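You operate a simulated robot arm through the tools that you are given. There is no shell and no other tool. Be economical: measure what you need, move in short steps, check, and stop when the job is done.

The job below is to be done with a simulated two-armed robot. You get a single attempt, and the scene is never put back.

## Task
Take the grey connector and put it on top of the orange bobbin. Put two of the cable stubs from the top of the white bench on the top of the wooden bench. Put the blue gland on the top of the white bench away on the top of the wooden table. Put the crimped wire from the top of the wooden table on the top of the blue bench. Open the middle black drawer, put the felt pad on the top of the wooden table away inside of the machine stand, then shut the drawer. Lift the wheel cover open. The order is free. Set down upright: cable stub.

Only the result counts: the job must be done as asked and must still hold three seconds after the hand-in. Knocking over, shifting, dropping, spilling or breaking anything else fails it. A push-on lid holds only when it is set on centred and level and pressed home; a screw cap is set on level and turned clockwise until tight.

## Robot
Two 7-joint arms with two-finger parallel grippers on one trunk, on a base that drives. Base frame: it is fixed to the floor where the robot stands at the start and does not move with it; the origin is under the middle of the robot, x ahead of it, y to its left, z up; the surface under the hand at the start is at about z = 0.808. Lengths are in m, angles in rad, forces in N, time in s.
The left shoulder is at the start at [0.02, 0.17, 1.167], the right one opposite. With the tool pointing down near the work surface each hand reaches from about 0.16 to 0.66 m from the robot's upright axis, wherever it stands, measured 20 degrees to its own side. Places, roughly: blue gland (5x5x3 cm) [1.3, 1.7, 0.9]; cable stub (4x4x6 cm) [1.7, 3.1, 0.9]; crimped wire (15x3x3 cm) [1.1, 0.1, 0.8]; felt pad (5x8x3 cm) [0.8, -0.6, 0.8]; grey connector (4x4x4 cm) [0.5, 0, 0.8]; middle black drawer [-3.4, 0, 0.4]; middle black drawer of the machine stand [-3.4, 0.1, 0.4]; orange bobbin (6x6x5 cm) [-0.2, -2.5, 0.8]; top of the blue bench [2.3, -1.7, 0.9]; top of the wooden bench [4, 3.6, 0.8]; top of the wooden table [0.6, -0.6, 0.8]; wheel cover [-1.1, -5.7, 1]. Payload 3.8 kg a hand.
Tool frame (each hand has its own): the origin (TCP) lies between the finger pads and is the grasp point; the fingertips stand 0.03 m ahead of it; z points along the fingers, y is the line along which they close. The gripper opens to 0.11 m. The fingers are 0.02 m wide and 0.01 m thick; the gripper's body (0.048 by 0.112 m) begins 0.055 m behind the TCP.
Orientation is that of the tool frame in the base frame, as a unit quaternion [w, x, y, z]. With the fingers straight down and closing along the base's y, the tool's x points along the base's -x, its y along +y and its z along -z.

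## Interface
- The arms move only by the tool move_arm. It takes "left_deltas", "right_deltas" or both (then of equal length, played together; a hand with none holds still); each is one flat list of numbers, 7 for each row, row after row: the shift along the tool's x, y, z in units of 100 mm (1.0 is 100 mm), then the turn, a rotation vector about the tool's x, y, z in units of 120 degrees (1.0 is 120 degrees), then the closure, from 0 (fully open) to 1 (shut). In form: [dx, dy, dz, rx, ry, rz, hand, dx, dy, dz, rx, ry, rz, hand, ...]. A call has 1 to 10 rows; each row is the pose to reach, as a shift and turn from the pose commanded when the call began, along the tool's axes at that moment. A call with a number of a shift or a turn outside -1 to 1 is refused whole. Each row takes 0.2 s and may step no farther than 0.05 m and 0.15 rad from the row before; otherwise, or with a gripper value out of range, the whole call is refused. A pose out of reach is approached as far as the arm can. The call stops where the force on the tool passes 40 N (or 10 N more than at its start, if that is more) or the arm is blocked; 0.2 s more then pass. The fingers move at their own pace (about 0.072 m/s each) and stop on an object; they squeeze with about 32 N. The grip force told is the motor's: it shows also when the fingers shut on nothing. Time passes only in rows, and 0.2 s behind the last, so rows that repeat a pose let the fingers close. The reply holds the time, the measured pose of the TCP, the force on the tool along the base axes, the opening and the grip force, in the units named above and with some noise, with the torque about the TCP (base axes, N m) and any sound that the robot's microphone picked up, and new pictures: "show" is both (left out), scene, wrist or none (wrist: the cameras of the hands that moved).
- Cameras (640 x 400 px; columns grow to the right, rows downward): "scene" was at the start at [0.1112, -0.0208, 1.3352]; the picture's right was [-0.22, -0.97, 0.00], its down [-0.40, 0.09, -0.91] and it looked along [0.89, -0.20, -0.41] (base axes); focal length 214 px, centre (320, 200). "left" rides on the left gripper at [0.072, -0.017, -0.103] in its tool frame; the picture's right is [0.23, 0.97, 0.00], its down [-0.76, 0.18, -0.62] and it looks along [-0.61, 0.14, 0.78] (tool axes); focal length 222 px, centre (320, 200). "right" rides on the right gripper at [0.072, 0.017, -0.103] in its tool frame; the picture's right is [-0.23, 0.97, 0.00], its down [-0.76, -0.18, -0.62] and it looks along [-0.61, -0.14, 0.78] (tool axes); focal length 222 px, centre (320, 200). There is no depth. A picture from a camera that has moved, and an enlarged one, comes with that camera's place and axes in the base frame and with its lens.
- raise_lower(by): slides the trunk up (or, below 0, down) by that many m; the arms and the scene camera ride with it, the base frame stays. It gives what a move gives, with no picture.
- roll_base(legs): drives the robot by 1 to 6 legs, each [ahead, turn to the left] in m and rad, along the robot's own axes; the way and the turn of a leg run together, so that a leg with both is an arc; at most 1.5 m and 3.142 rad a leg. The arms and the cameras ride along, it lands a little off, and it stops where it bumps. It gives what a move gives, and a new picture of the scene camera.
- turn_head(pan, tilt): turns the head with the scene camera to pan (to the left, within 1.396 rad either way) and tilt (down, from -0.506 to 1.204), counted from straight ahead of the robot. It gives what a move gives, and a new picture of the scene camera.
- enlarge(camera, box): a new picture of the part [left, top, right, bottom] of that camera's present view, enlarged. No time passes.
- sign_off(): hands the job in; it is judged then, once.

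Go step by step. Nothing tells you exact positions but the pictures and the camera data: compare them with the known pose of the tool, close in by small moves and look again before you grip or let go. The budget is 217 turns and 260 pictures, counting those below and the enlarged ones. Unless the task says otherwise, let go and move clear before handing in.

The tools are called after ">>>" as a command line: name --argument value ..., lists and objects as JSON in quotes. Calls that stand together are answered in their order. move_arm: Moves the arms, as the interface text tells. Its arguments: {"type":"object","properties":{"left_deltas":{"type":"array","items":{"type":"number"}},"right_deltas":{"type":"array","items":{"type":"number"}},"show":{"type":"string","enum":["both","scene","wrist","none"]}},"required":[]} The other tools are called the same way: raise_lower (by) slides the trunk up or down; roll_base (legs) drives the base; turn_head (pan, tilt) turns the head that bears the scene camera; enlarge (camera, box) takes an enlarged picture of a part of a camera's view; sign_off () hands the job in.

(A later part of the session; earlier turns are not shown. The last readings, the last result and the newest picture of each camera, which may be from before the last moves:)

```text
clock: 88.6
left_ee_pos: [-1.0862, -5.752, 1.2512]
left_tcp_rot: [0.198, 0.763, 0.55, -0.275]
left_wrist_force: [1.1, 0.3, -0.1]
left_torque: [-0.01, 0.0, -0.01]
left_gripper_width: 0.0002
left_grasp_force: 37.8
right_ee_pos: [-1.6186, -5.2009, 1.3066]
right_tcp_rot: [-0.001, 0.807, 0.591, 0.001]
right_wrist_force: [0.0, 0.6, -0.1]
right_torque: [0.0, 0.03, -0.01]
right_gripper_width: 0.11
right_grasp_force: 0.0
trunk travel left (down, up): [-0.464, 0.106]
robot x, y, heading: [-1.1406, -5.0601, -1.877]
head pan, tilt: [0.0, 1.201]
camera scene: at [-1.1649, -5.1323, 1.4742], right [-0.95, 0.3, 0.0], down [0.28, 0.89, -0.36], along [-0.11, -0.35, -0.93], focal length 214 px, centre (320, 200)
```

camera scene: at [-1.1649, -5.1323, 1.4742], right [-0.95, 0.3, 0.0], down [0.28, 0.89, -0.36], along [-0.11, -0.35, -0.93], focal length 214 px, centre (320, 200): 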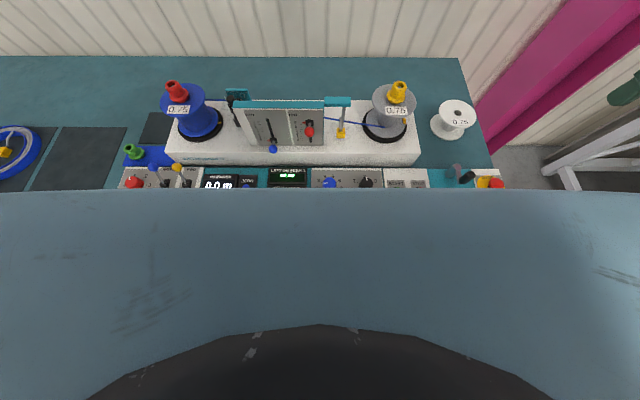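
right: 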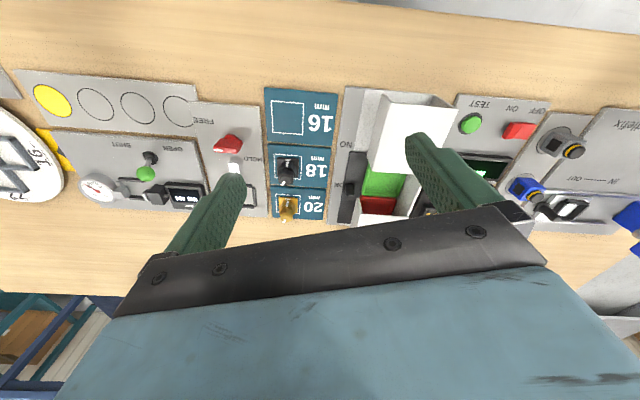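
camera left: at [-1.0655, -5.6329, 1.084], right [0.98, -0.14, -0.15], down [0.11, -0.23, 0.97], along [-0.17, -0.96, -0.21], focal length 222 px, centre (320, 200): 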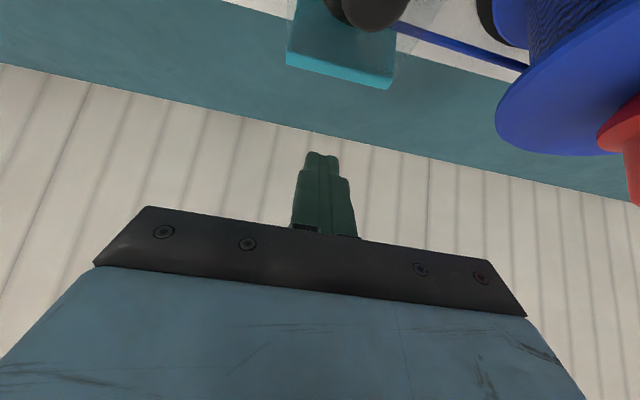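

New plan: catch the flap's front-left edge from below with closed, forward-tilted fingers, then sweep up and back. I'll move the hand back above and left of the flap, then lower the trunk.

>>> move_arm --left_deltas '[0.32, 0.09, -0.265, 0, 0, 0, 1, 0.64, 0.18, -0.53, 0, 0, 0, 1, 0.963, 0.266, -0.796, 0, 0, 0, 1]' --show "none"

>>> raise_lower --by -0.2

>>> move_arm --left_deltas '[0.05, 0, 0.02, 0, 0, 0, 1]' --show "wrist"

>>> enlarge --camera "left" --box '[230, 30, 430, 155]'

```text
clock: 89.4
left_ee_pos: [-1.0222, -5.6422, 1.2522]
left_tcp_rot: [0.197, 0.763, 0.55, -0.276]
left_wrist_force: [0.9, -0.2, 0.1]
left_torque: [-0.05, 0.04, -0.02]
left_gripper_width: 0.0
left_grasp_force: 38.0
right_ee_pos: [-1.6178, -5.1994, 1.306]
right_tcp_rot: [0.0, 0.806, 0.591, 0.0]
right_wrist_force: [-0.2, 0.1, -0.6]
right_torque: [-0.03, 0.01, 0.01]
right_gripper_width: 0.11
right_grasp_force: 0.1
trunk travel left (down, up): [-0.464, 0.106]
robot x, y, heading: [-1.142, -5.0604, -1.88]
head pan, tilt: [0.0, 1.201]
```

```text
clock: 91.6
left_ee_pos: [-1.0219, -5.6438, 1.0525]
left_tcp_rot: [0.198, 0.763, 0.55, -0.275]
left_wrist_force: [-0.2, 0.1, -0.1]
left_torque: [0.04, -0.03, 0.0]
left_gripper_width: 0.0002
left_grasp_force: 38.0
right_ee_pos: [-1.6186, -5.2005, 1.1078]
right_tcp_rot: [0.0, 0.806, 0.592, 0.001]
right_wrist_force: [0.2, 0.0, -1.0]
right_torque: [0.01, 0.01, -0.02]
right_gripper_width: 0.1098
right_grasp_force: 0.1
trunk travel left (down, up): [-0.264, 0.306]
robot x, y, heading: [-1.143, -5.0598, -1.88]
head pan, tilt: [0.0, 1.201]
```

```text
clock: 92.0
left_ee_pos: [-1.0226, -5.6417, 1.0476]
left_tcp_rot: [0.199, 0.763, 0.55, -0.275]
left_wrist_force: [-0.2, 0.1, 0.1]
left_torque: [0.01, 0.0, -0.01]
left_gripper_width: 0.0
left_grasp_force: 37.7
right_ee_pos: [-1.6183, -5.2008, 1.1067]
right_tcp_rot: [-0.001, 0.806, 0.592, 0.001]
right_wrist_force: [-0.1, 0.6, -0.5]
right_torque: [0.0, -0.01, -0.03]
right_gripper_width: 0.1098
right_grasp_force: 0.0
trunk travel left (down, up): [-0.264, 0.306]
robot x, y, heading: [-1.1405, -5.0526, -1.88]
head pan, tilt: [0.0, 1.201]
camera left: at [-1.0001, -5.5211, 1.0796], right [0.98, -0.14, -0.15], down [0.11, -0.24, 0.97], along [-0.17, -0.96, -0.21], focal length 222 px, centre (320, 200)
```

left: 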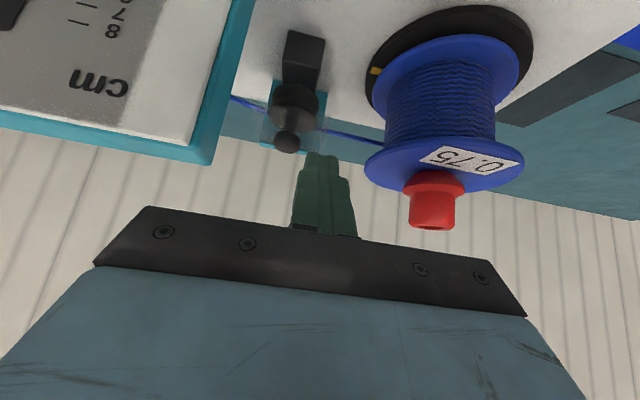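

```text
3.20 times, centred on (330, 92) of left
camera zoom: at [-1.0001, -5.5211, 1.0796], right [0.98, -0.14, -0.15], down [0.11, -0.24, 0.97], along [-0.17, -0.96, -0.21], focal length 711 px, centre (288, 544)
```

zoom: 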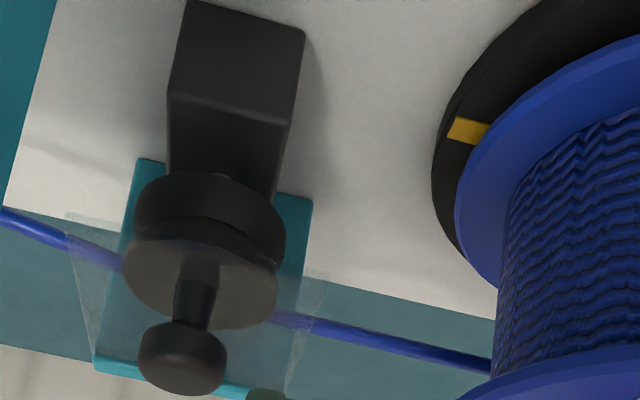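

The view confirms the clear flap with its front-left corner at about [-1.029,-5.684,0.973]. I'll descend in front of it, tips below the edge.

>>> move_arm --left_deltas '[0.2, -0.02, 0.16, 0, 0, 0, 1, 0.4, -0.02, 0.33, 0, 0, 0, 1, 0.586, -0.02, 0.489, 0, 0, 0, 1]' --show "wrist"

>>> enlarge --camera "left" --box '[230, 70, 430, 195]'

```text
clock: 92.8
left_ee_pos: [-1.018, -5.6277, 0.9715]
left_tcp_rot: [0.198, 0.763, 0.55, -0.275]
left_wrist_force: [-0.2, 0.4, 0.0]
left_torque: [-0.01, 0.01, 0.02]
left_gripper_width: 0.0
left_grasp_force: 37.5
right_ee_pos: [-1.6184, -5.2009, 1.1061]
right_tcp_rot: [0.0, 0.807, 0.591, 0.001]
right_wrist_force: [-0.5, -0.3, 0.9]
right_torque: [-0.01, -0.02, -0.02]
right_gripper_width: 0.1101
right_grasp_force: 0.0
trunk travel left (down, up): [-0.264, 0.306]
robot x, y, heading: [-1.1446, -5.0598, -1.882]
head pan, tilt: [0.0, 1.201]
camera left: at [-0.9968, -5.5075, 1.0043], right [0.98, -0.14, -0.15], down [0.11, -0.23, 0.97], along [-0.17, -0.96, -0.21], focal length 222 px, centre (320, 200)
```

left: 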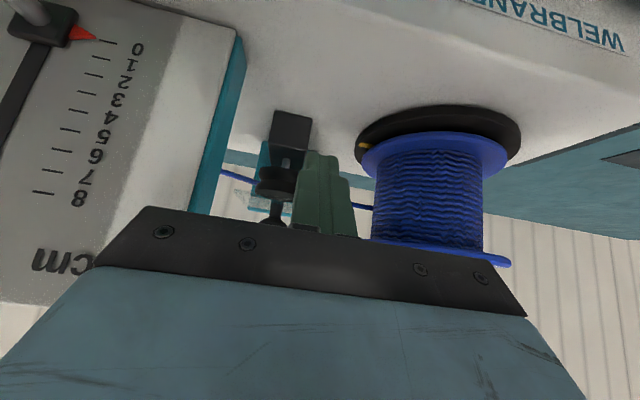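

```text
3.20 times, centred on (330, 132) of left
camera zoom: at [-0.9968, -5.5075, 1.0043], right [0.98, -0.14, -0.15], down [0.11, -0.23, 0.97], along [-0.17, -0.96, -0.21], focal length 711 px, centre (288, 416)
```

zoom: 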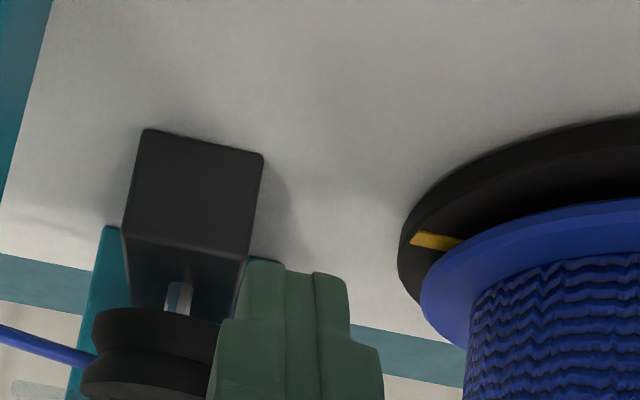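

>>> enlarge --camera "left" --box '[210, 140, 370, 240]'

```text
4.00 times, centred on (290, 190) of left
camera zoom: at [-0.9968, -5.5075, 1.0043], right [0.98, -0.14, -0.15], down [0.11, -0.23, 0.97], along [-0.17, -0.96, -0.21], focal length 888 px, centre (440, 240)
```

zoom: 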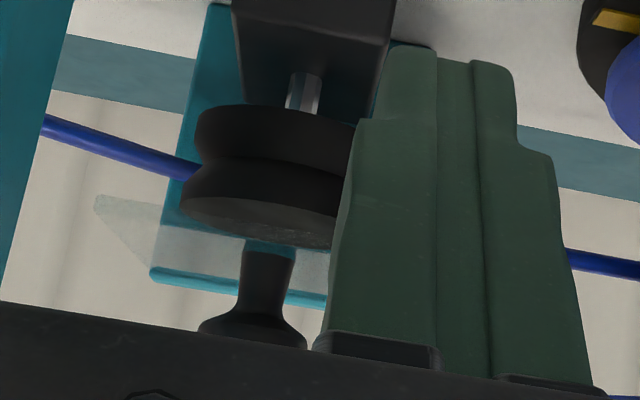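

Tips are well below the flap level, left of the wheel. I'll go forward 4 cm under the edge.

>>> move_arm --left_deltas '[-0.154, 0, 0.1275, 0, 0, 0, 1, -0.308, 0, 0.255, 0, 0, 0, 1]' --show "none"

>>> enlarge --camera "left" --box '[210, 130, 370, 230]'

```text
clock: 93.4
left_ee_pos: [-1.0313, -5.6649, 0.9727]
left_tcp_rot: [0.197, 0.763, 0.55, -0.276]
left_wrist_force: [0.1, -0.6, 0.0]
left_torque: [-0.05, -0.05, -0.03]
left_gripper_width: 0.0
left_grasp_force: 37.2
right_ee_pos: [-1.6176, -5.2016, 1.1068]
right_tcp_rot: [-0.001, 0.806, 0.592, 0.001]
right_wrist_force: [-0.6, -0.4, -0.9]
right_torque: [0.02, 0.0, 0.0]
right_gripper_width: 0.11
right_grasp_force: 0.1
trunk travel left (down, up): [-0.264, 0.306]
robot x, y, heading: [-1.1424, -5.0584, -1.874]
head pan, tilt: [0.0, 1.201]
```

```text
4.00 times, centred on (290, 180) of left
camera zoom: at [-1.0096, -5.5455, 1.0048], right [0.98, -0.14, -0.15], down [0.11, -0.24, 0.97], along [-0.17, -0.96, -0.21], focal length 888 px, centre (440, 280)
```

zoom: 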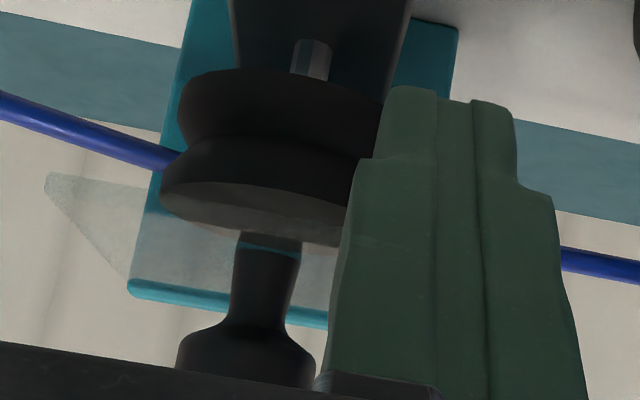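

No contact yet. Now I'll go slightly deeper, then lift along the arc to about 50°.

>>> move_arm --left_deltas '[-0.039, 0.03, 0.032, 0, 0, 0, 1, -0.13, 0.03, -0.048, 0, 0, 0, 1, -0.249, 0.03, -0.144, 0, 0, 0, 1, -0.386, 0.03, -0.2, 0, 0, 0, 1, -0.55, 0.03, -0.194, 0, 0, 0, 1]' --show "wrist"

>>> enlarge --camera "left" --box '[210, 80, 410, 205]'

```text
clock: 94.6
left_ee_pos: [-1.0375, -5.6943, 1.022]
left_tcp_rot: [0.198, 0.764, 0.55, -0.275]
left_wrist_force: [-0.3, 0.1, -0.5]
left_torque: [-0.01, -0.01, 0.01]
left_gripper_width: 0.0
left_grasp_force: 37.8
right_ee_pos: [-1.6182, -5.2014, 1.1073]
right_tcp_rot: [0.0, 0.807, 0.591, 0.0]
right_wrist_force: [-0.1, 0.7, 0.1]
right_torque: [0.01, 0.01, 0.0]
right_gripper_width: 0.1099
right_grasp_force: 0.0
trunk travel left (down, up): [-0.264, 0.306]
robot x, y, heading: [-1.1403, -5.0565, -1.877]
head pan, tilt: [0.0, 1.201]
camera left: at [-1.0164, -5.5746, 1.0554], right [0.98, -0.14, -0.14], down [0.11, -0.24, 0.97], along [-0.17, -0.96, -0.21], focal length 222 px, centre (320, 200)
```

left: 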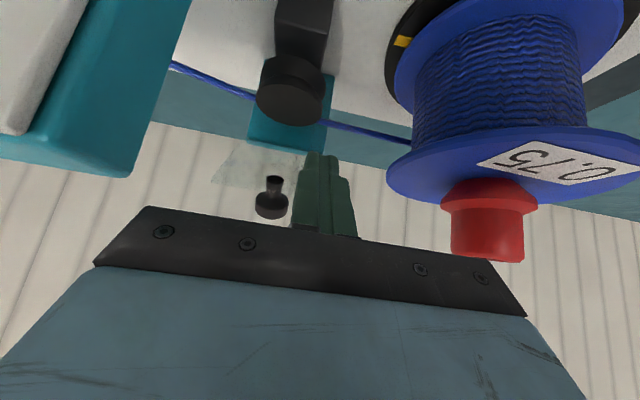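

```text
3.20 times, centred on (310, 142) of left
camera zoom: at [-1.0164, -5.5746, 1.0554], right [0.98, -0.14, -0.14], down [0.11, -0.24, 0.97], along [-0.17, -0.96, -0.21], focal length 711 px, centre (352, 384)
```

zoom: 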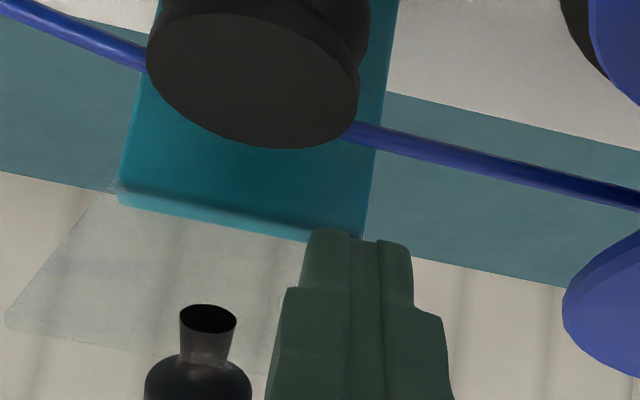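

The flap is up on the fingers. I'll continue pushing back past vertical.

>>> move_arm --left_deltas '[-0.183, 0, 0.061, 0, 0, 0, 1, -0.363, 0, 0.157, 0, 0, 0, 1, -0.529, 0, 0.269, 0, 0, 0, 1, -0.671, 0, 0.412, 0, 0, 0, 1]' --show "wrist"

>>> enlarge --camera "left" --box '[210, 50, 410, 175]'

```text
clock: 95.4
left_ee_pos: [-1.0526, -5.7414, 1.0352]
left_tcp_rot: [0.194, 0.765, 0.551, -0.27]
left_wrist_force: [6.6, 21.1, 9.4]
left_torque: [0.01, -0.35, -0.1]
left_gripper_width: 0.0
left_grasp_force: 37.8
right_ee_pos: [-1.6174, -5.2006, 1.1081]
right_tcp_rot: [0.0, 0.806, 0.592, 0.0]
right_wrist_force: [-1.0, -0.2, 0.3]
right_torque: [0.02, 0.02, 0.02]
right_gripper_width: 0.1101
right_grasp_force: 0.1
trunk travel left (down, up): [-0.264, 0.306]
robot x, y, heading: [-1.1429, -5.0574, -1.873]
head pan, tilt: [0.0, 1.201]
stopped in row 4 (left hand): the force on the tool passed its limit at 48 N (the readings are from after the stop); the commanded pose is now the measured one
camera left: at [-1.032, -5.6216, 1.0694], right [0.98, -0.14, -0.14], down [0.11, -0.25, 0.96], along [-0.17, -0.96, -0.23], focal length 222 px, centre (320, 200)
```

left: 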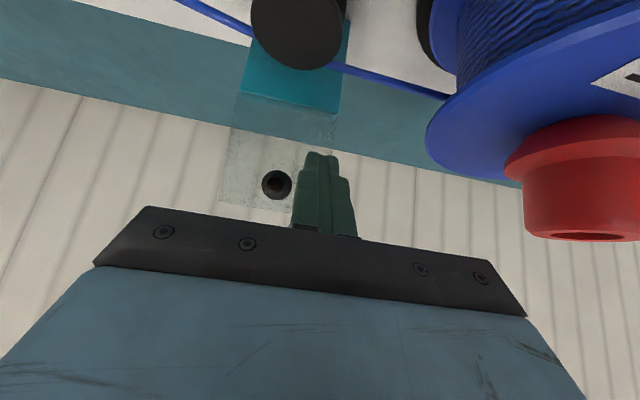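

```text
3.20 times, centred on (310, 112) of left
camera zoom: at [-1.032, -5.6216, 1.0694], right [0.98, -0.14, -0.14], down [0.11, -0.25, 0.96], along [-0.17, -0.96, -0.23], focal length 711 px, centre (352, 480)
```

zoom: 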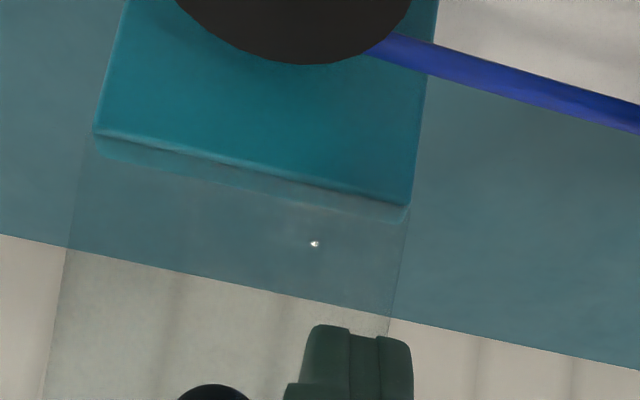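

The flap stands roughly upright at its stop. I'll back off carefully and see if it stays.

>>> move_arm --left_deltas '[0.2, 0, -0.15, 0, 0, 0, 1, 0.45, 0, -0.35, 0, 0, 0, 1, 0.7, 0, -0.6, 0, 0, 0, 1, 0.7, 0, -0.6, 0, 0, 0, 1, 0.7, 0, -0.6, 0, 0, 0, 1]' --show "wrist"

>>> enlarge --camera "left" --box '[210, 30, 410, 155]'

```text
clock: 96.6
left_ee_pos: [-1.0234, -5.656, 1.0361]
left_tcp_rot: [0.194, 0.764, 0.553, -0.27]
left_wrist_force: [0.1, -0.4, -0.3]
left_torque: [0.01, 0.01, 0.01]
left_gripper_width: 0.0001
left_grasp_force: 38.1
right_ee_pos: [-1.6165, -5.2012, 1.1075]
right_tcp_rot: [-0.001, 0.807, 0.591, 0.001]
right_wrist_force: [-0.3, -0.2, -0.5]
right_torque: [0.02, -0.02, 0.0]
right_gripper_width: 0.1099
right_grasp_force: 0.1
trunk travel left (down, up): [-0.264, 0.306]
robot x, y, heading: [-1.1455, -5.0574, -1.878]
head pan, tilt: [0.0, 1.201]
camera left: at [-1.0034, -5.537, 1.0693], right [0.98, -0.14, -0.14], down [0.11, -0.25, 0.96], along [-0.17, -0.96, -0.23], focal length 222 px, centre (320, 200)
```

left: 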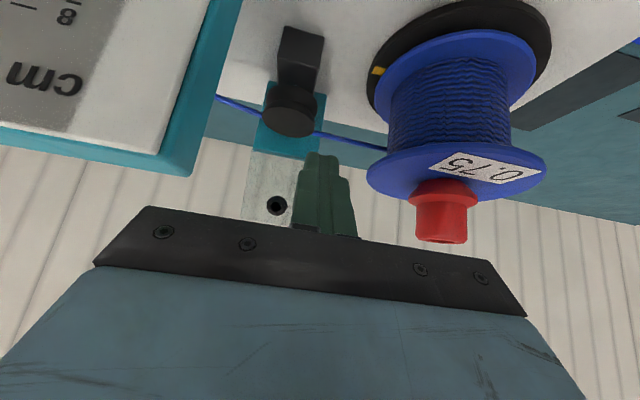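

```text
3.20 times, centred on (310, 92) of left
camera zoom: at [-1.0034, -5.537, 1.0693], right [0.98, -0.14, -0.14], down [0.11, -0.25, 0.96], along [-0.17, -0.96, -0.23], focal length 711 px, centre (352, 544)
```

zoom: 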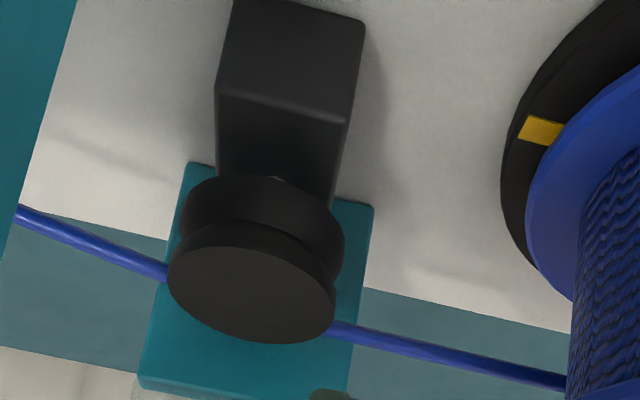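

The flap stays open. I'll retract the left hand up and back and level it, then verify with the head camera.

>>> move_arm --left_deltas '[-0.28, 0, -0.35, 0, 0, 0, 1, -0.5, 0, -0.65, 0, 0, 0, 1, -0.2, 0, -0.95, 0, 0.066, 0, 0.8, 0.1, 0, -1, 0, 0.132, 0, 0.5, 0.4, 0, -1, 0, 0.198, 0, 0.3, 0.6, 0, -1, 0, 0.264, 0, 0.1, 0.7, 0, -1, 0, 0.33, 0, 0]' --show "none"

>>> turn_head --pan 0.2 --tilt 0.6

>>> enlarge --camera "scene" --box '[220, 100, 380, 200]'

```text
clock: 98.2
left_ee_pos: [-0.9878, -5.5457, 1.0682]
left_tcp_rot: [-0.005, 0.811, 0.585, 0.006]
left_wrist_force: [0.1, 0.3, -0.4]
left_torque: [-0.03, 0.01, -0.03]
left_gripper_width: 0.1099
left_grasp_force: 0.0
right_ee_pos: [-1.6171, -5.2008, 1.1069]
right_tcp_rot: [-0.001, 0.806, 0.592, 0.0]
right_wrist_force: [0.0, 0.7, 0.5]
right_torque: [-0.01, -0.01, 0.01]
right_gripper_width: 0.1098
right_grasp_force: 0.0
trunk travel left (down, up): [-0.264, 0.306]
robot x, y, heading: [-1.1441, -5.0556, -1.876]
head pan, tilt: [0.0, 1.201]
```

```text
clock: 99.2
left_ee_pos: [-0.9882, -5.5461, 1.0691]
left_tcp_rot: [-0.004, 0.811, 0.585, 0.004]
left_wrist_force: [-0.2, -0.5, -0.7]
left_torque: [0.01, 0.05, 0.01]
left_gripper_width: 0.11
left_grasp_force: 0.2
right_ee_pos: [-1.6183, -5.2007, 1.1077]
right_tcp_rot: [0.0, 0.807, 0.591, 0.0]
right_wrist_force: [0.1, -0.3, 0.0]
right_torque: [0.01, -0.01, -0.01]
right_gripper_width: 0.1099
right_grasp_force: 0.0
trunk travel left (down, up): [-0.264, 0.306]
robot x, y, heading: [-1.1423, -5.0561, -1.874]
head pan, tilt: [0.201, 0.6]
camera scene: at [-1.1572, -5.1667, 1.3187], right [-0.99, 0.11, 0.0], down [0.06, 0.56, -0.82], along [-0.09, -0.82, -0.57], focal length 214 px, centre (320, 200)
```

scene: 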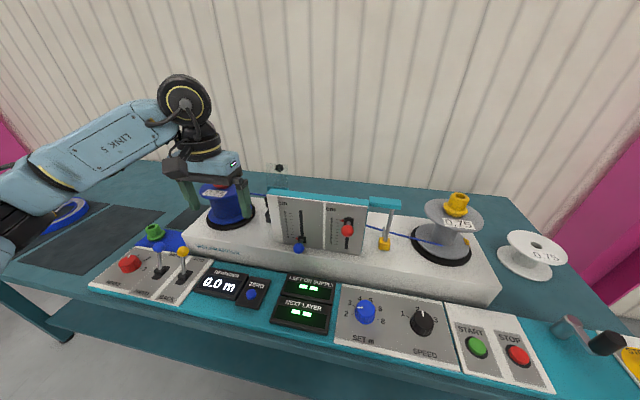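

```text
4.00 times, centred on (300, 150) of scene
camera zoom: at [-1.1572, -5.1667, 1.3187], right [-0.99, 0.11, 0.0], down [0.06, 0.56, -0.82], along [-0.09, -0.82, -0.57], focal length 858 px, centre (400, 400)
```

zoom: 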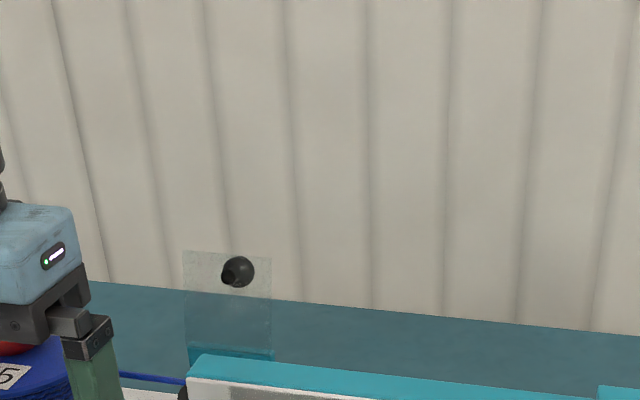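

The cover is standing open. Next I'll go for the wooden table's far side: tuck the left arm and drive back up the aisle.

>>> move_arm --left_deltas '[0.2, 0, -0.4, 0, 0, 0, 0, 0.6, 0, -0.7, 0, 0, 0, 0, 1, 0, -0.7, 0, 0, 0, 0, 1, 0.4, -0.7, 0, 0, 0, 0]' --show "none"

>>> roll_base --legs '[[0, -2.28], [0.59, 0], [0, -0.63], [0.66, 0], [0, -0.07], [1.4, 0]]'

```text
clock: 100.2
left_ee_pos: [-0.918, -5.4622, 1.1389]
left_tcp_rot: [-0.005, 0.811, 0.585, 0.005]
left_wrist_force: [-0.1, -0.8, 0.0]
left_torque: [0.02, 0.03, -0.03]
left_gripper_width: 0.1099
left_grasp_force: 0.0
right_ee_pos: [-1.617, -5.2022, 1.1075]
right_tcp_rot: [-0.001, 0.806, 0.592, 0.0]
right_wrist_force: [0.6, -1.3, -0.6]
right_torque: [0.01, 0.0, 0.0]
right_gripper_width: 0.1099
right_grasp_force: 0.1
trunk travel left (down, up): [-0.264, 0.306]
robot x, y, heading: [-1.1398, -5.0575, -1.877]
head pan, tilt: [0.201, 0.6]
```

```text
clock: 120.9
left_ee_pos: [-1.4366, -2.1583, 1.14]
left_tcp_rot: [-0.005, -0.64, 0.769, -0.005]
left_wrist_force: [1.0, -0.4, -0.3]
left_torque: [0.0, 0.0, -0.02]
left_gripper_width: 0.1098
left_grasp_force: 0.0
right_ee_pos: [-0.7083, -2.3208, 1.1066]
right_tcp_rot: [0.0, -0.645, 0.764, -0.001]
right_wrist_force: [0.4, 0.5, 0.5]
right_torque: [0.0, 0.03, 0.0]
right_gripper_width: 0.11
right_grasp_force: 0.1
trunk travel left (down, up): [-0.264, 0.306]
robot x, y, heading: [-1.1621, -2.5278, 1.403]
head pan, tilt: [0.201, 0.6]
camera scene: at [-1.1603, -2.419, 1.3187], right [1.0, 0.03, 0.0], down [0.02, -0.56, -0.82], along [-0.03, 0.82, -0.57], focal length 214 px, centre (320, 200)
```

scene: 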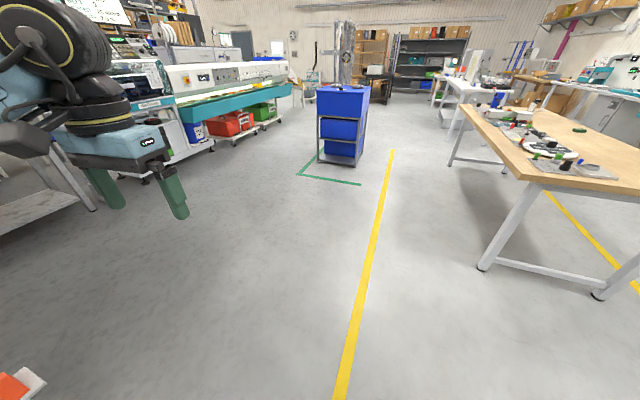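

The way is clear. I'll drive through the gap between the wooden table and the white table to the back aisle.

>>> roll_base --legs '[[0, -0.316], [0.88, 0], [0, -1.318], [1.4, 0], [0.35, 0], [0, 1.2]]'

```text
clock: 141.2
left_ee_pos: [0.857, -1.6954, 1.1394]
left_tcp_rot: [-0.006, -0.459, 0.888, -0.004]
left_wrist_force: [1.1, 0.6, 0.0]
left_torque: [0.02, 0.0, -0.03]
left_gripper_width: 0.1101
left_grasp_force: 0.1
right_ee_pos: [1.4485, -2.1496, 1.1061]
right_tcp_rot: [-0.001, -0.466, 0.885, 0.0]
right_wrist_force: [-0.2, 0.2, -0.4]
right_torque: [-0.01, -0.02, -0.04]
right_gripper_width: 0.11
right_grasp_force: 0.1
trunk travel left (down, up): [-0.264, 0.306]
robot x, y, heading: [0.9536, -2.1474, 0.969]
head pan, tilt: [0.201, 0.6]
camera scene: at [0.9977, -2.0491, 1.3188], right [0.92, -0.39, 0.0], down [-0.22, -0.52, -0.83], along [0.32, 0.76, -0.56], focal length 214 px, centre (320, 200)
```

scene: 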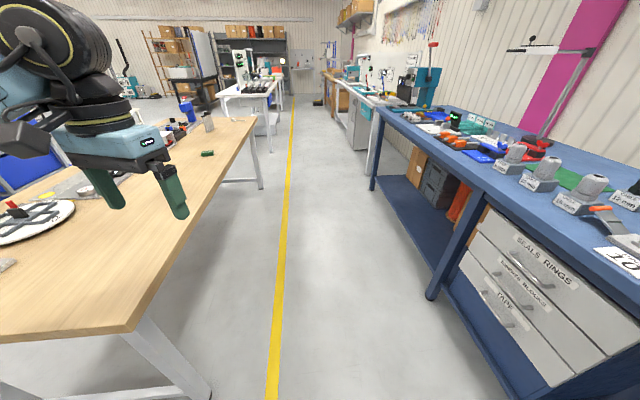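

The aisle is free. I'll drive to beside the felt pad, then turn to face the table from behind.

>>> roll_base --legs '[[0, 0.254], [1.4, 0], [0.24, 0], [0, 1.644]]'

>>> turn_head --pan 0.0 --tilt 0.7

```text
clock: 154.4
left_ee_pos: [1.118, -0.8322, 1.1403]
left_tcp_rot: [0.0, 0.987, -0.162, 0.007]
left_wrist_force: [0.1, 0.1, 0.5]
left_torque: [-0.01, 0.0, 0.0]
left_gripper_width: 0.1099
left_grasp_force: 0.1
right_ee_pos: [1.3827, -0.1352, 1.1083]
right_tcp_rot: [0.001, 0.988, -0.153, 0.001]
right_wrist_force: [-0.2, 0.3, 0.8]
right_torque: [-0.03, -0.04, 0.01]
right_gripper_width: 0.11
right_grasp_force: 0.1
trunk travel left (down, up): [-0.264, 0.306]
robot x, y, heading: [1.5274, -0.6133, 2.833]
head pan, tilt: [0.201, 0.6]
camera scene: at [1.4162, -0.595, 1.3188], right [0.11, 0.99, 0.0], down [0.56, -0.06, -0.83], along [-0.82, 0.09, -0.56], focal length 214 px, centre (320, 200)
```

scene: 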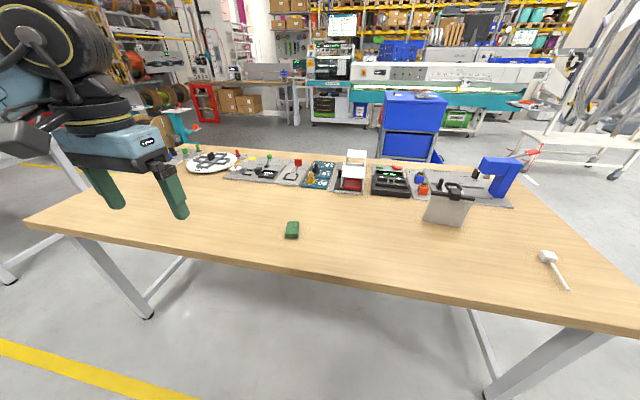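

```text
clock: 155.2
left_ee_pos: [1.1188, -0.8321, 1.1398]
left_tcp_rot: [0.001, 0.987, -0.161, 0.007]
left_wrist_force: [0.6, 0.4, 0.2]
left_torque: [-0.01, -0.02, -0.03]
left_gripper_width: 0.1102
left_grasp_force: 0.1
right_ee_pos: [1.382, -0.1343, 1.1069]
right_tcp_rot: [0.0, 0.988, -0.153, 0.001]
right_wrist_force: [-0.2, 0.2, 0.4]
right_torque: [0.03, -0.03, 0.01]
right_gripper_width: 0.1098
right_grasp_force: 0.0
trunk travel left (down, up): [-0.264, 0.306]
robot x, y, heading: [1.5213, -0.61, 2.833]
head pan, tilt: [0.0, 0.7]
camera scene: at [1.4232, -0.5788, 1.3102], right [0.3, 0.95, 0.0], down [0.61, -0.2, -0.77], along [-0.73, 0.23, -0.64], focal length 214 px, centre (320, 200)
```

scene: 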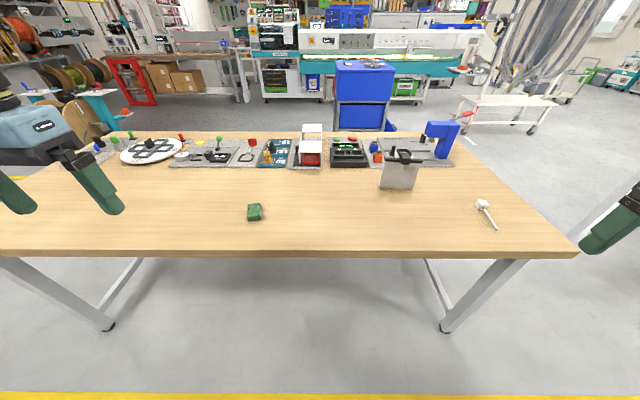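

Felt pad at about [0.85,-0.63] and the wire at about [1.09,0.10]. I'll advance 13 cm and look closely.

>>> roll_base --legs '[[0.13, 0]]'

>>> enlarge --camera "scene" --box '[200, 180, 300, 280]'

```text
clock: 156.4
left_ee_pos: [0.997, -0.7925, 1.139]
left_tcp_rot: [0.001, 0.987, -0.162, 0.007]
left_wrist_force: [-0.6, 1.2, 0.2]
left_torque: [-0.02, -0.05, 0.0]
left_gripper_width: 0.1096
left_grasp_force: 0.0
right_ee_pos: [1.2609, -0.0944, 1.1067]
right_tcp_rot: [0.0, 0.988, -0.153, 0.001]
right_wrist_force: [-0.1, 0.0, 0.0]
right_torque: [-0.03, -0.02, 0.02]
right_gripper_width: 0.1101
right_grasp_force: 0.0
trunk travel left (down, up): [-0.264, 0.306]
robot x, y, heading: [1.4048, -0.5729, 2.832]
head pan, tilt: [0.0, 0.7]
camera scene: at [1.3006, -0.5393, 1.31], right [0.31, 0.95, 0.0], down [0.61, -0.2, -0.76], along [-0.73, 0.23, -0.65], focal length 214 px, centre (320, 200)
```

scene: 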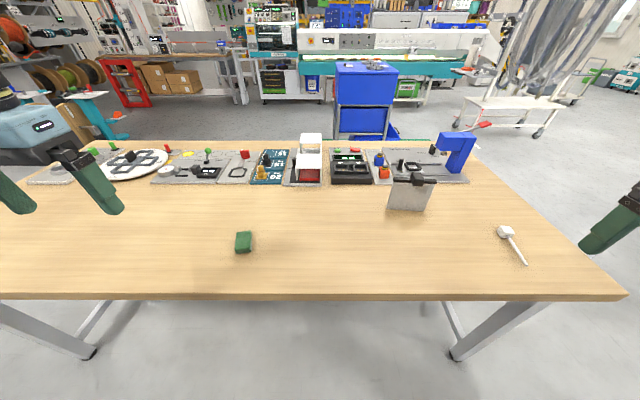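

```text
4.00 times, centred on (250, 230) of scene
camera zoom: at [1.3006, -0.5393, 1.31], right [0.31, 0.95, 0.0], down [0.61, -0.2, -0.76], along [-0.73, 0.23, -0.65], focal length 858 px, centre (600, 80)
```

zoom: 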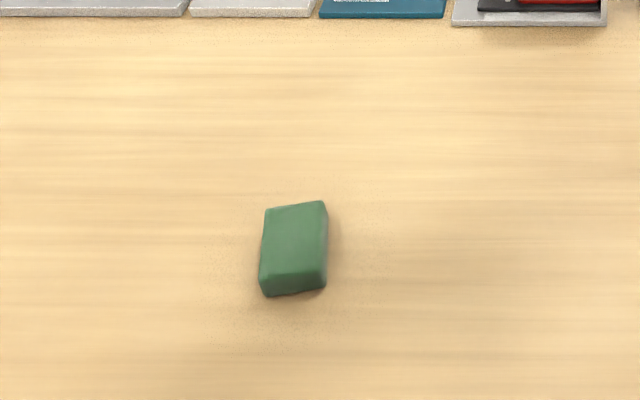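

The felt pad spans about x 0.838–0.896, y −0.648…−0.603, with its long side along x. I'll move the left hand over it with matching rotation.

>>> move_arm --left_deltas '[-0.317, -0.2, 0.3, 0, 0, -0.06, 0, -0.634, -0.4, 0.6, 0, 0, -0.1266, 0, -0.95, -0.6, 0.9, 0, 0, -0.1266, 0]' --show "none"

>>> move_arm --left_deltas '[-0.21, -0.25, 0.33, 0, 0, 0, 0, -0.42, -0.5, 0.66, 0, 0, 0, 0, -0.637, -0.755, 1.0, 0, 0, 0, 0]' --show "wrist"

```text
clock: 157.2
left_ee_pos: [0.9274, -0.7046, 1.0481]
left_tcp_rot: [0.002, 1.0, -0.029, 0.007]
left_wrist_force: [0.1, 0.5, 0.3]
left_torque: [0.01, -0.01, 0.01]
left_gripper_width: 0.11
left_grasp_force: 0.1
right_ee_pos: [1.2612, -0.0939, 1.1064]
right_tcp_rot: [0.0, 0.988, -0.153, 0.0]
right_wrist_force: [0.3, -0.1, -0.2]
right_torque: [0.0, 0.02, 0.0]
right_gripper_width: 0.1101
right_grasp_force: 0.1
trunk travel left (down, up): [-0.264, 0.306]
robot x, y, heading: [1.4047, -0.5694, 2.826]
head pan, tilt: [0.0, 0.7]
```

```text
clock: 158.0
left_ee_pos: [0.8696, -0.6266, 0.9467]
left_tcp_rot: [0.002, 1.0, -0.029, 0.006]
left_wrist_force: [-1.0, 0.3, -1.3]
left_torque: [-0.07, -0.05, -0.01]
left_gripper_width: 0.1098
left_grasp_force: 0.2
right_ee_pos: [1.2612, -0.0949, 1.1056]
right_tcp_rot: [0.0, 0.988, -0.153, 0.0]
right_wrist_force: [-0.2, 1.3, -0.5]
right_torque: [0.0, 0.0, -0.04]
right_gripper_width: 0.1098
right_grasp_force: 0.0
trunk travel left (down, up): [-0.264, 0.306]
robot x, y, heading: [1.405, -0.5742, 2.831]
head pan, tilt: [0.0, 0.7]
camera left: at [0.9405, -0.6136, 1.0502], right [0.17, -0.99, 0.01], down [-0.78, -0.13, 0.61], along [-0.6, -0.11, -0.79], focal length 222 px, centre (320, 200)
```

left: 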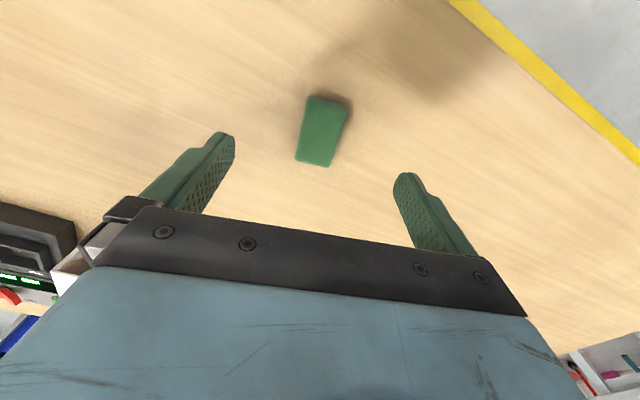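

The pad is aligned between the fingers. I'll descend and grip it.

>>> move_arm --left_deltas '[-0.06, 0, 0.35, 0, 0, 0, 0.2, -0.06, 0, 0.7, 0, 0, 0, 0.2, -0.06, 0, 1.0, 0, 0, 0, 0.2, -0.06, 0, 1.0, 0, 0, 0, 0.6, -0.06, 0, 1.0, 0, 0, 0, 1, -0.06, 0, 1.0, 0, 0, 0, 1]' --show "wrist"

```text
clock: 159.4
left_ee_pos: [0.8646, -0.6268, 0.8481]
left_tcp_rot: [0.002, 1.0, -0.03, 0.006]
left_wrist_force: [0.1, 0.3, -0.1]
left_torque: [0.02, 0.04, 0.02]
left_gripper_width: 0.0423
left_grasp_force: 32.2
right_ee_pos: [1.2625, -0.0947, 1.1076]
right_tcp_rot: [0.0, 0.988, -0.153, 0.001]
right_wrist_force: [0.4, -0.6, 0.2]
right_torque: [0.0, -0.01, 0.0]
right_gripper_width: 0.11
right_grasp_force: 0.0
trunk travel left (down, up): [-0.264, 0.306]
robot x, y, heading: [1.4032, -0.5719, 2.832]
head pan, tilt: [0.0, 0.7]
camera left: at [0.9364, -0.6144, 0.9512], right [0.17, -0.99, 0.01], down [-0.78, -0.13, 0.61], along [-0.6, -0.11, -0.79], focal length 222 px, centre (320, 200)
```

left: 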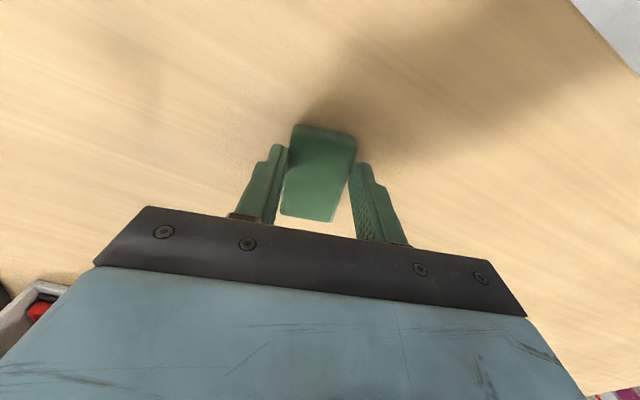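

Gripped. I'll lift and tuck it.

>>> move_arm --left_deltas '[0, 0, -0.45, 0, 0, 0, 1, 0.0, 0, -0.9, 0, 0, 0, 1, 0.3, 0.3, -1, 0, 0, 0, 1, 0.6, 0.5, -1, 0, 0, 0, 1, 0.9, 0.7, -1, 0, 0, 0, 1]' --show "none"

>>> move_arm --left_deltas '[0.25, 0.2, -0.3, 0, 0, 0, 1, 0.5, 0.3, -0.6, 0, 0, 0, 1, 0.8, 0.5, -0.9, 0, 0, 0, 1]' --show "none"

>>> roll_base --legs '[[-0.13, 0]]'

```text
clock: 160.6
left_ee_pos: [0.9493, -0.7039, 0.9495]
left_tcp_rot: [0.001, 1.0, -0.03, 0.006]
left_wrist_force: [0.0, -0.4, -0.1]
left_torque: [0.01, 0.02, -0.01]
left_gripper_width: 0.0422
left_grasp_force: 31.3
right_ee_pos: [1.2621, -0.0959, 1.1068]
right_tcp_rot: [0.0, 0.988, -0.154, 0.0]
right_wrist_force: [-0.2, -0.2, -0.7]
right_torque: [0.01, 0.03, -0.02]
right_gripper_width: 0.1098
right_grasp_force: 0.0
trunk travel left (down, up): [-0.264, 0.306]
robot x, y, heading: [1.4065, -0.5753, 2.832]
head pan, tilt: [0.0, 0.7]
```

```text
clock: 161.4
left_ee_pos: [1.0265, -0.7573, 1.0414]
left_tcp_rot: [0.0, 1.0, -0.03, 0.006]
left_wrist_force: [-0.3, -0.5, -0.4]
left_torque: [0.02, -0.03, 0.02]
left_gripper_width: 0.0425
left_grasp_force: 31.8
right_ee_pos: [1.2635, -0.0955, 1.1068]
right_tcp_rot: [0.0, 0.988, -0.154, 0.0]
right_wrist_force: [0.8, 0.0, -0.3]
right_torque: [0.04, 0.01, -0.01]
right_gripper_width: 0.1095
right_grasp_force: 0.1
trunk travel left (down, up): [-0.264, 0.306]
robot x, y, heading: [1.4043, -0.5727, 2.834]
head pan, tilt: [0.0, 0.7]
```

```text
clock: 162.7
left_ee_pos: [1.1493, -0.7957, 1.0408]
left_tcp_rot: [0.0, 1.0, -0.029, 0.006]
left_wrist_force: [-0.4, -0.2, -0.1]
left_torque: [0.03, -0.02, 0.01]
left_gripper_width: 0.0425
left_grasp_force: 32.3
right_ee_pos: [1.3852, -0.1348, 1.1082]
right_tcp_rot: [0.0, 0.988, -0.153, 0.0]
right_wrist_force: [0.3, 0.2, -0.3]
right_torque: [-0.01, 0.01, 0.0]
right_gripper_width: 0.1101
right_grasp_force: 0.0
trunk travel left (down, up): [-0.264, 0.306]
robot x, y, heading: [1.5237, -0.6131, 2.83]
head pan, tilt: [0.0, 0.7]
camera scene: at [1.4256, -0.5794, 1.3103], right [0.3, 0.95, 0.0], down [0.61, -0.2, -0.77], along [-0.73, 0.23, -0.64], focal length 214 px, centre (320, 200)
```

scene: 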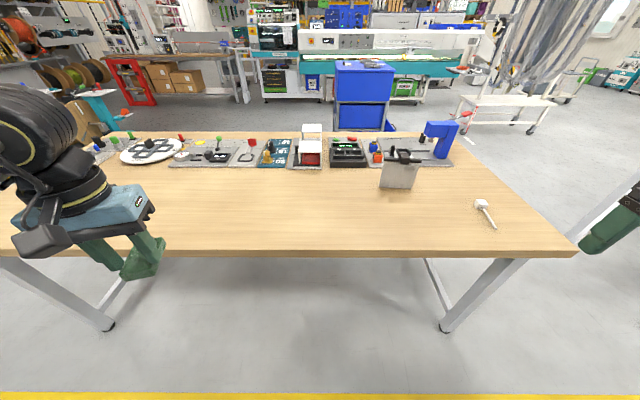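

Now shift along the aisle to the wire.

>>> roll_base --legs '[[0, -1.533], [0.394, 0], [0, 1.57], [0.11, 0]]'

>>> enlarge --camera "scene" --box '[360, 180, 480, 280]'

```text
clock: 173.5
left_ee_pos: [1.1527, -0.3929, 1.0405]
left_tcp_rot: [0.002, 1.0, -0.017, 0.007]
left_wrist_force: [0.3, -0.1, 0.5]
left_torque: [0.01, -0.03, 0.01]
left_gripper_width: 0.0425
left_grasp_force: 31.7
right_ee_pos: [1.3719, 0.2735, 1.1053]
right_tcp_rot: [0.0, 0.99, -0.142, 0.0]
right_wrist_force: [-0.1, -0.1, 0.1]
right_torque: [-0.02, -0.05, -0.01]
right_gripper_width: 0.1099
right_grasp_force: 0.0
trunk travel left (down, up): [-0.264, 0.306]
robot x, y, heading: [1.5279, -0.1991, 2.859]
head pan, tilt: [0.0, 0.7]
camera scene: at [1.4238, -0.1702, 1.31], right [0.28, 0.96, 0.0], down [0.62, -0.18, -0.76], along [-0.73, 0.22, -0.65], focal length 214 px, centre (320, 200)
```

scene: 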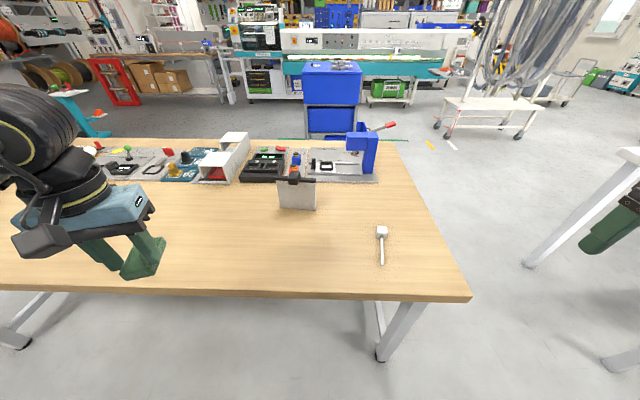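

```text
4.00 times, centred on (420, 230) of scene
camera zoom: at [1.4238, -0.1702, 1.31], right [0.28, 0.96, 0.0], down [0.62, -0.18, -0.76], along [-0.73, 0.22, -0.65], focal length 858 px, centre (-80, 80)
```

zoom: 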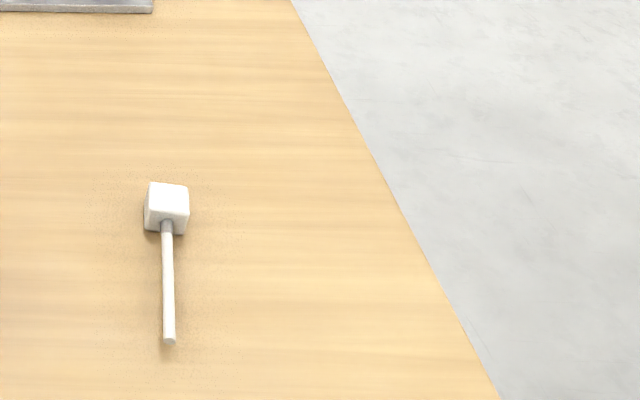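

The wire's head cube is at about [1.069,0.128] and its tail at about [1.165,0.079]. I'll bring the right hand over the head.

>>> move_arm --right_deltas '[-0.28, 0.25, 0.17, 0, 0, 0, 0, -0.56, 0.5, 0.34, 0, 0, 0, 0, -0.833, 0.75, 0.51, 0, 0, 0, 0]' --show "none"

>>> move_arm --right_deltas '[-0.28, 0.25, 0.17, 0, 0, 0, 0, -0.56, 0.5, 0.34, 0, 0, 0, 0, -0.833, 0.75, 0.51, 0, 0, 0, 0]' --show "none"

>>> move_arm --right_deltas '[-0.28, 0.25, 0.17, 0, 0, 0.045, 0, -0.56, 0.5, 0.34, 0, 0, 0.09, 0, -0.833, 0.75, 0.51, 0, 0, 0.09, 0]' --show "wrist"

```text
clock: 174.3
left_ee_pos: [1.152, -0.3935, 1.0411]
left_tcp_rot: [0.002, 1.0, -0.017, 0.007]
left_wrist_force: [0.2, -0.4, -0.1]
left_torque: [0.01, 0.01, 0.02]
left_gripper_width: 0.0426
left_grasp_force: 32.1
right_ee_pos: [1.2691, 0.2228, 1.0564]
right_tcp_rot: [0.0, 0.99, -0.142, 0.001]
right_wrist_force: [-0.4, 0.9, -0.2]
right_torque: [-0.03, -0.03, -0.01]
right_gripper_width: 0.1099
right_grasp_force: 0.0
trunk travel left (down, up): [-0.264, 0.306]
robot x, y, heading: [1.5292, -0.195, 2.856]
head pan, tilt: [0.0, 0.7]
```

```text
clock: 175.1
left_ee_pos: [1.1532, -0.3942, 1.0397]
left_tcp_rot: [0.001, 1.0, -0.018, 0.007]
left_wrist_force: [0.4, -0.2, 1.1]
left_torque: [0.02, -0.03, 0.01]
left_gripper_width: 0.0423
left_grasp_force: 31.5
right_ee_pos: [1.1711, 0.1764, 1.004]
right_tcp_rot: [0.0, 0.99, -0.142, 0.002]
right_wrist_force: [-0.3, 0.3, -0.5]
right_torque: [0.01, 0.0, 0.0]
right_gripper_width: 0.1098
right_grasp_force: 0.0
trunk travel left (down, up): [-0.264, 0.306]
robot x, y, heading: [1.5273, -0.1989, 2.859]
head pan, tilt: [0.0, 0.7]
```

```text
clock: 175.9
left_ee_pos: [1.1545, -0.3944, 1.0406]
left_tcp_rot: [0.0, 1.0, -0.017, 0.007]
left_wrist_force: [0.9, 0.5, 0.3]
left_torque: [-0.01, -0.02, 0.02]
left_gripper_width: 0.0426
left_grasp_force: 31.7
right_ee_pos: [1.0718, 0.1267, 0.953]
right_tcp_rot: [-0.001, 0.972, -0.235, 0.0]
right_wrist_force: [0.5, 0.4, 0.9]
right_torque: [0.01, -0.01, -0.01]
right_gripper_width: 0.1101
right_grasp_force: 0.1
trunk travel left (down, up): [-0.264, 0.306]
robot x, y, heading: [1.525, -0.2006, 2.856]
head pan, tilt: [0.0, 0.7]
camera right: at [1.1267, 0.0779, 1.0574], right [-0.65, -0.76, 0.0], down [-0.6, 0.51, 0.62], along [-0.47, 0.4, -0.78], focal length 222 px, centre (320, 200)
```

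right: 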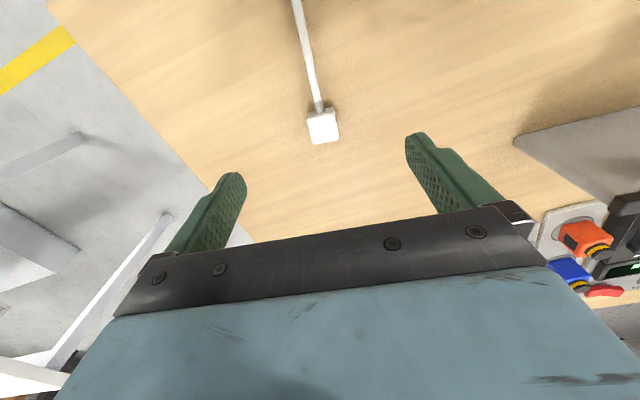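

The head is about 1 cm further forward. I'll shift, descend and grip.

>>> move_arm --right_deltas '[-0.09, 0.01, 0.35, 0, 0, 0, 0.3, -0.09, 0.01, 0.7, 0, 0, 0, 0.3, -0.09, 0.01, 1.0, 0, 0, 0, 0.3]' --show "wrist"

>>> move_arm --right_deltas '[0, 0, 0.1, 0, 0, 0, 0.6, 0, 0, 0.1, 0, 0, 0, 1, 0, 0, 0.1, 0, 0, 0, 1, 0, 0, 0.1, 0, 0, 0, 1]' --show "wrist"

```text
clock: 176.7
left_ee_pos: [1.1533, -0.3923, 1.0411]
left_tcp_rot: [0.002, 1.0, -0.018, 0.008]
left_wrist_force: [0.1, 0.6, -0.5]
left_torque: [0.0, -0.03, -0.02]
left_gripper_width: 0.0426
left_grasp_force: 32.3
right_ee_pos: [1.0623, 0.1295, 0.8531]
right_tcp_rot: [0.0, 0.972, -0.234, 0.002]
right_wrist_force: [0.2, 0.1, 0.8]
right_torque: [0.03, -0.03, -0.01]
right_gripper_width: 0.0771
right_grasp_force: 0.0
trunk travel left (down, up): [-0.264, 0.306]
robot x, y, heading: [1.5279, -0.1982, 2.862]
head pan, tilt: [0.0, 0.7]
camera right: at [1.1196, 0.081, 0.9567], right [-0.65, -0.76, 0.0], down [-0.6, 0.5, 0.62], along [-0.47, 0.4, -0.78], focal length 222 px, centre (320, 200)
```

right: 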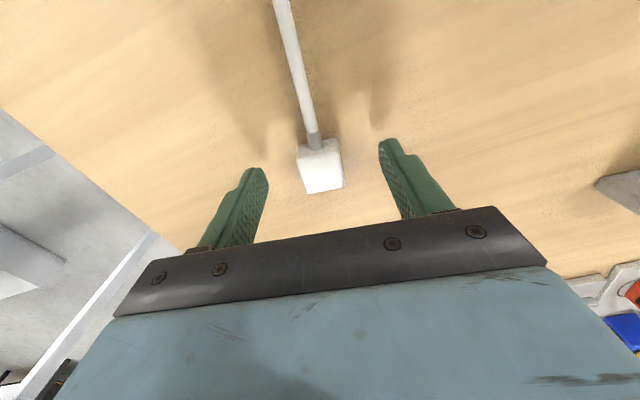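

```text
clock: 177.7
left_ee_pos: [1.154, -0.3934, 1.0411]
left_tcp_rot: [0.001, 1.0, -0.017, 0.007]
left_wrist_force: [1.3, -0.6, -0.3]
left_torque: [0.0, 0.0, 0.02]
left_gripper_width: 0.0422
left_grasp_force: 31.7
right_ee_pos: [1.0635, 0.129, 0.8429]
right_tcp_rot: [0.0, 0.972, -0.234, 0.002]
right_wrist_force: [0.2, -1.4, -0.6]
right_torque: [0.03, -0.04, 0.03]
right_gripper_width: 0.0291
right_grasp_force: 31.6
trunk travel left (down, up): [-0.264, 0.306]
robot x, y, heading: [1.5253, -0.2026, 2.849]
head pan, tilt: [0.0, 0.7]
camera right: at [1.1195, 0.0814, 0.947], right [-0.65, -0.76, 0.0], down [-0.6, 0.51, 0.62], along [-0.47, 0.4, -0.78], focal length 222 px, centre (320, 200)
```

right: 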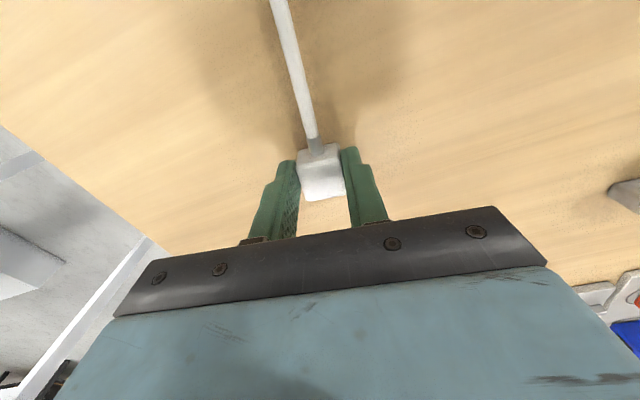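

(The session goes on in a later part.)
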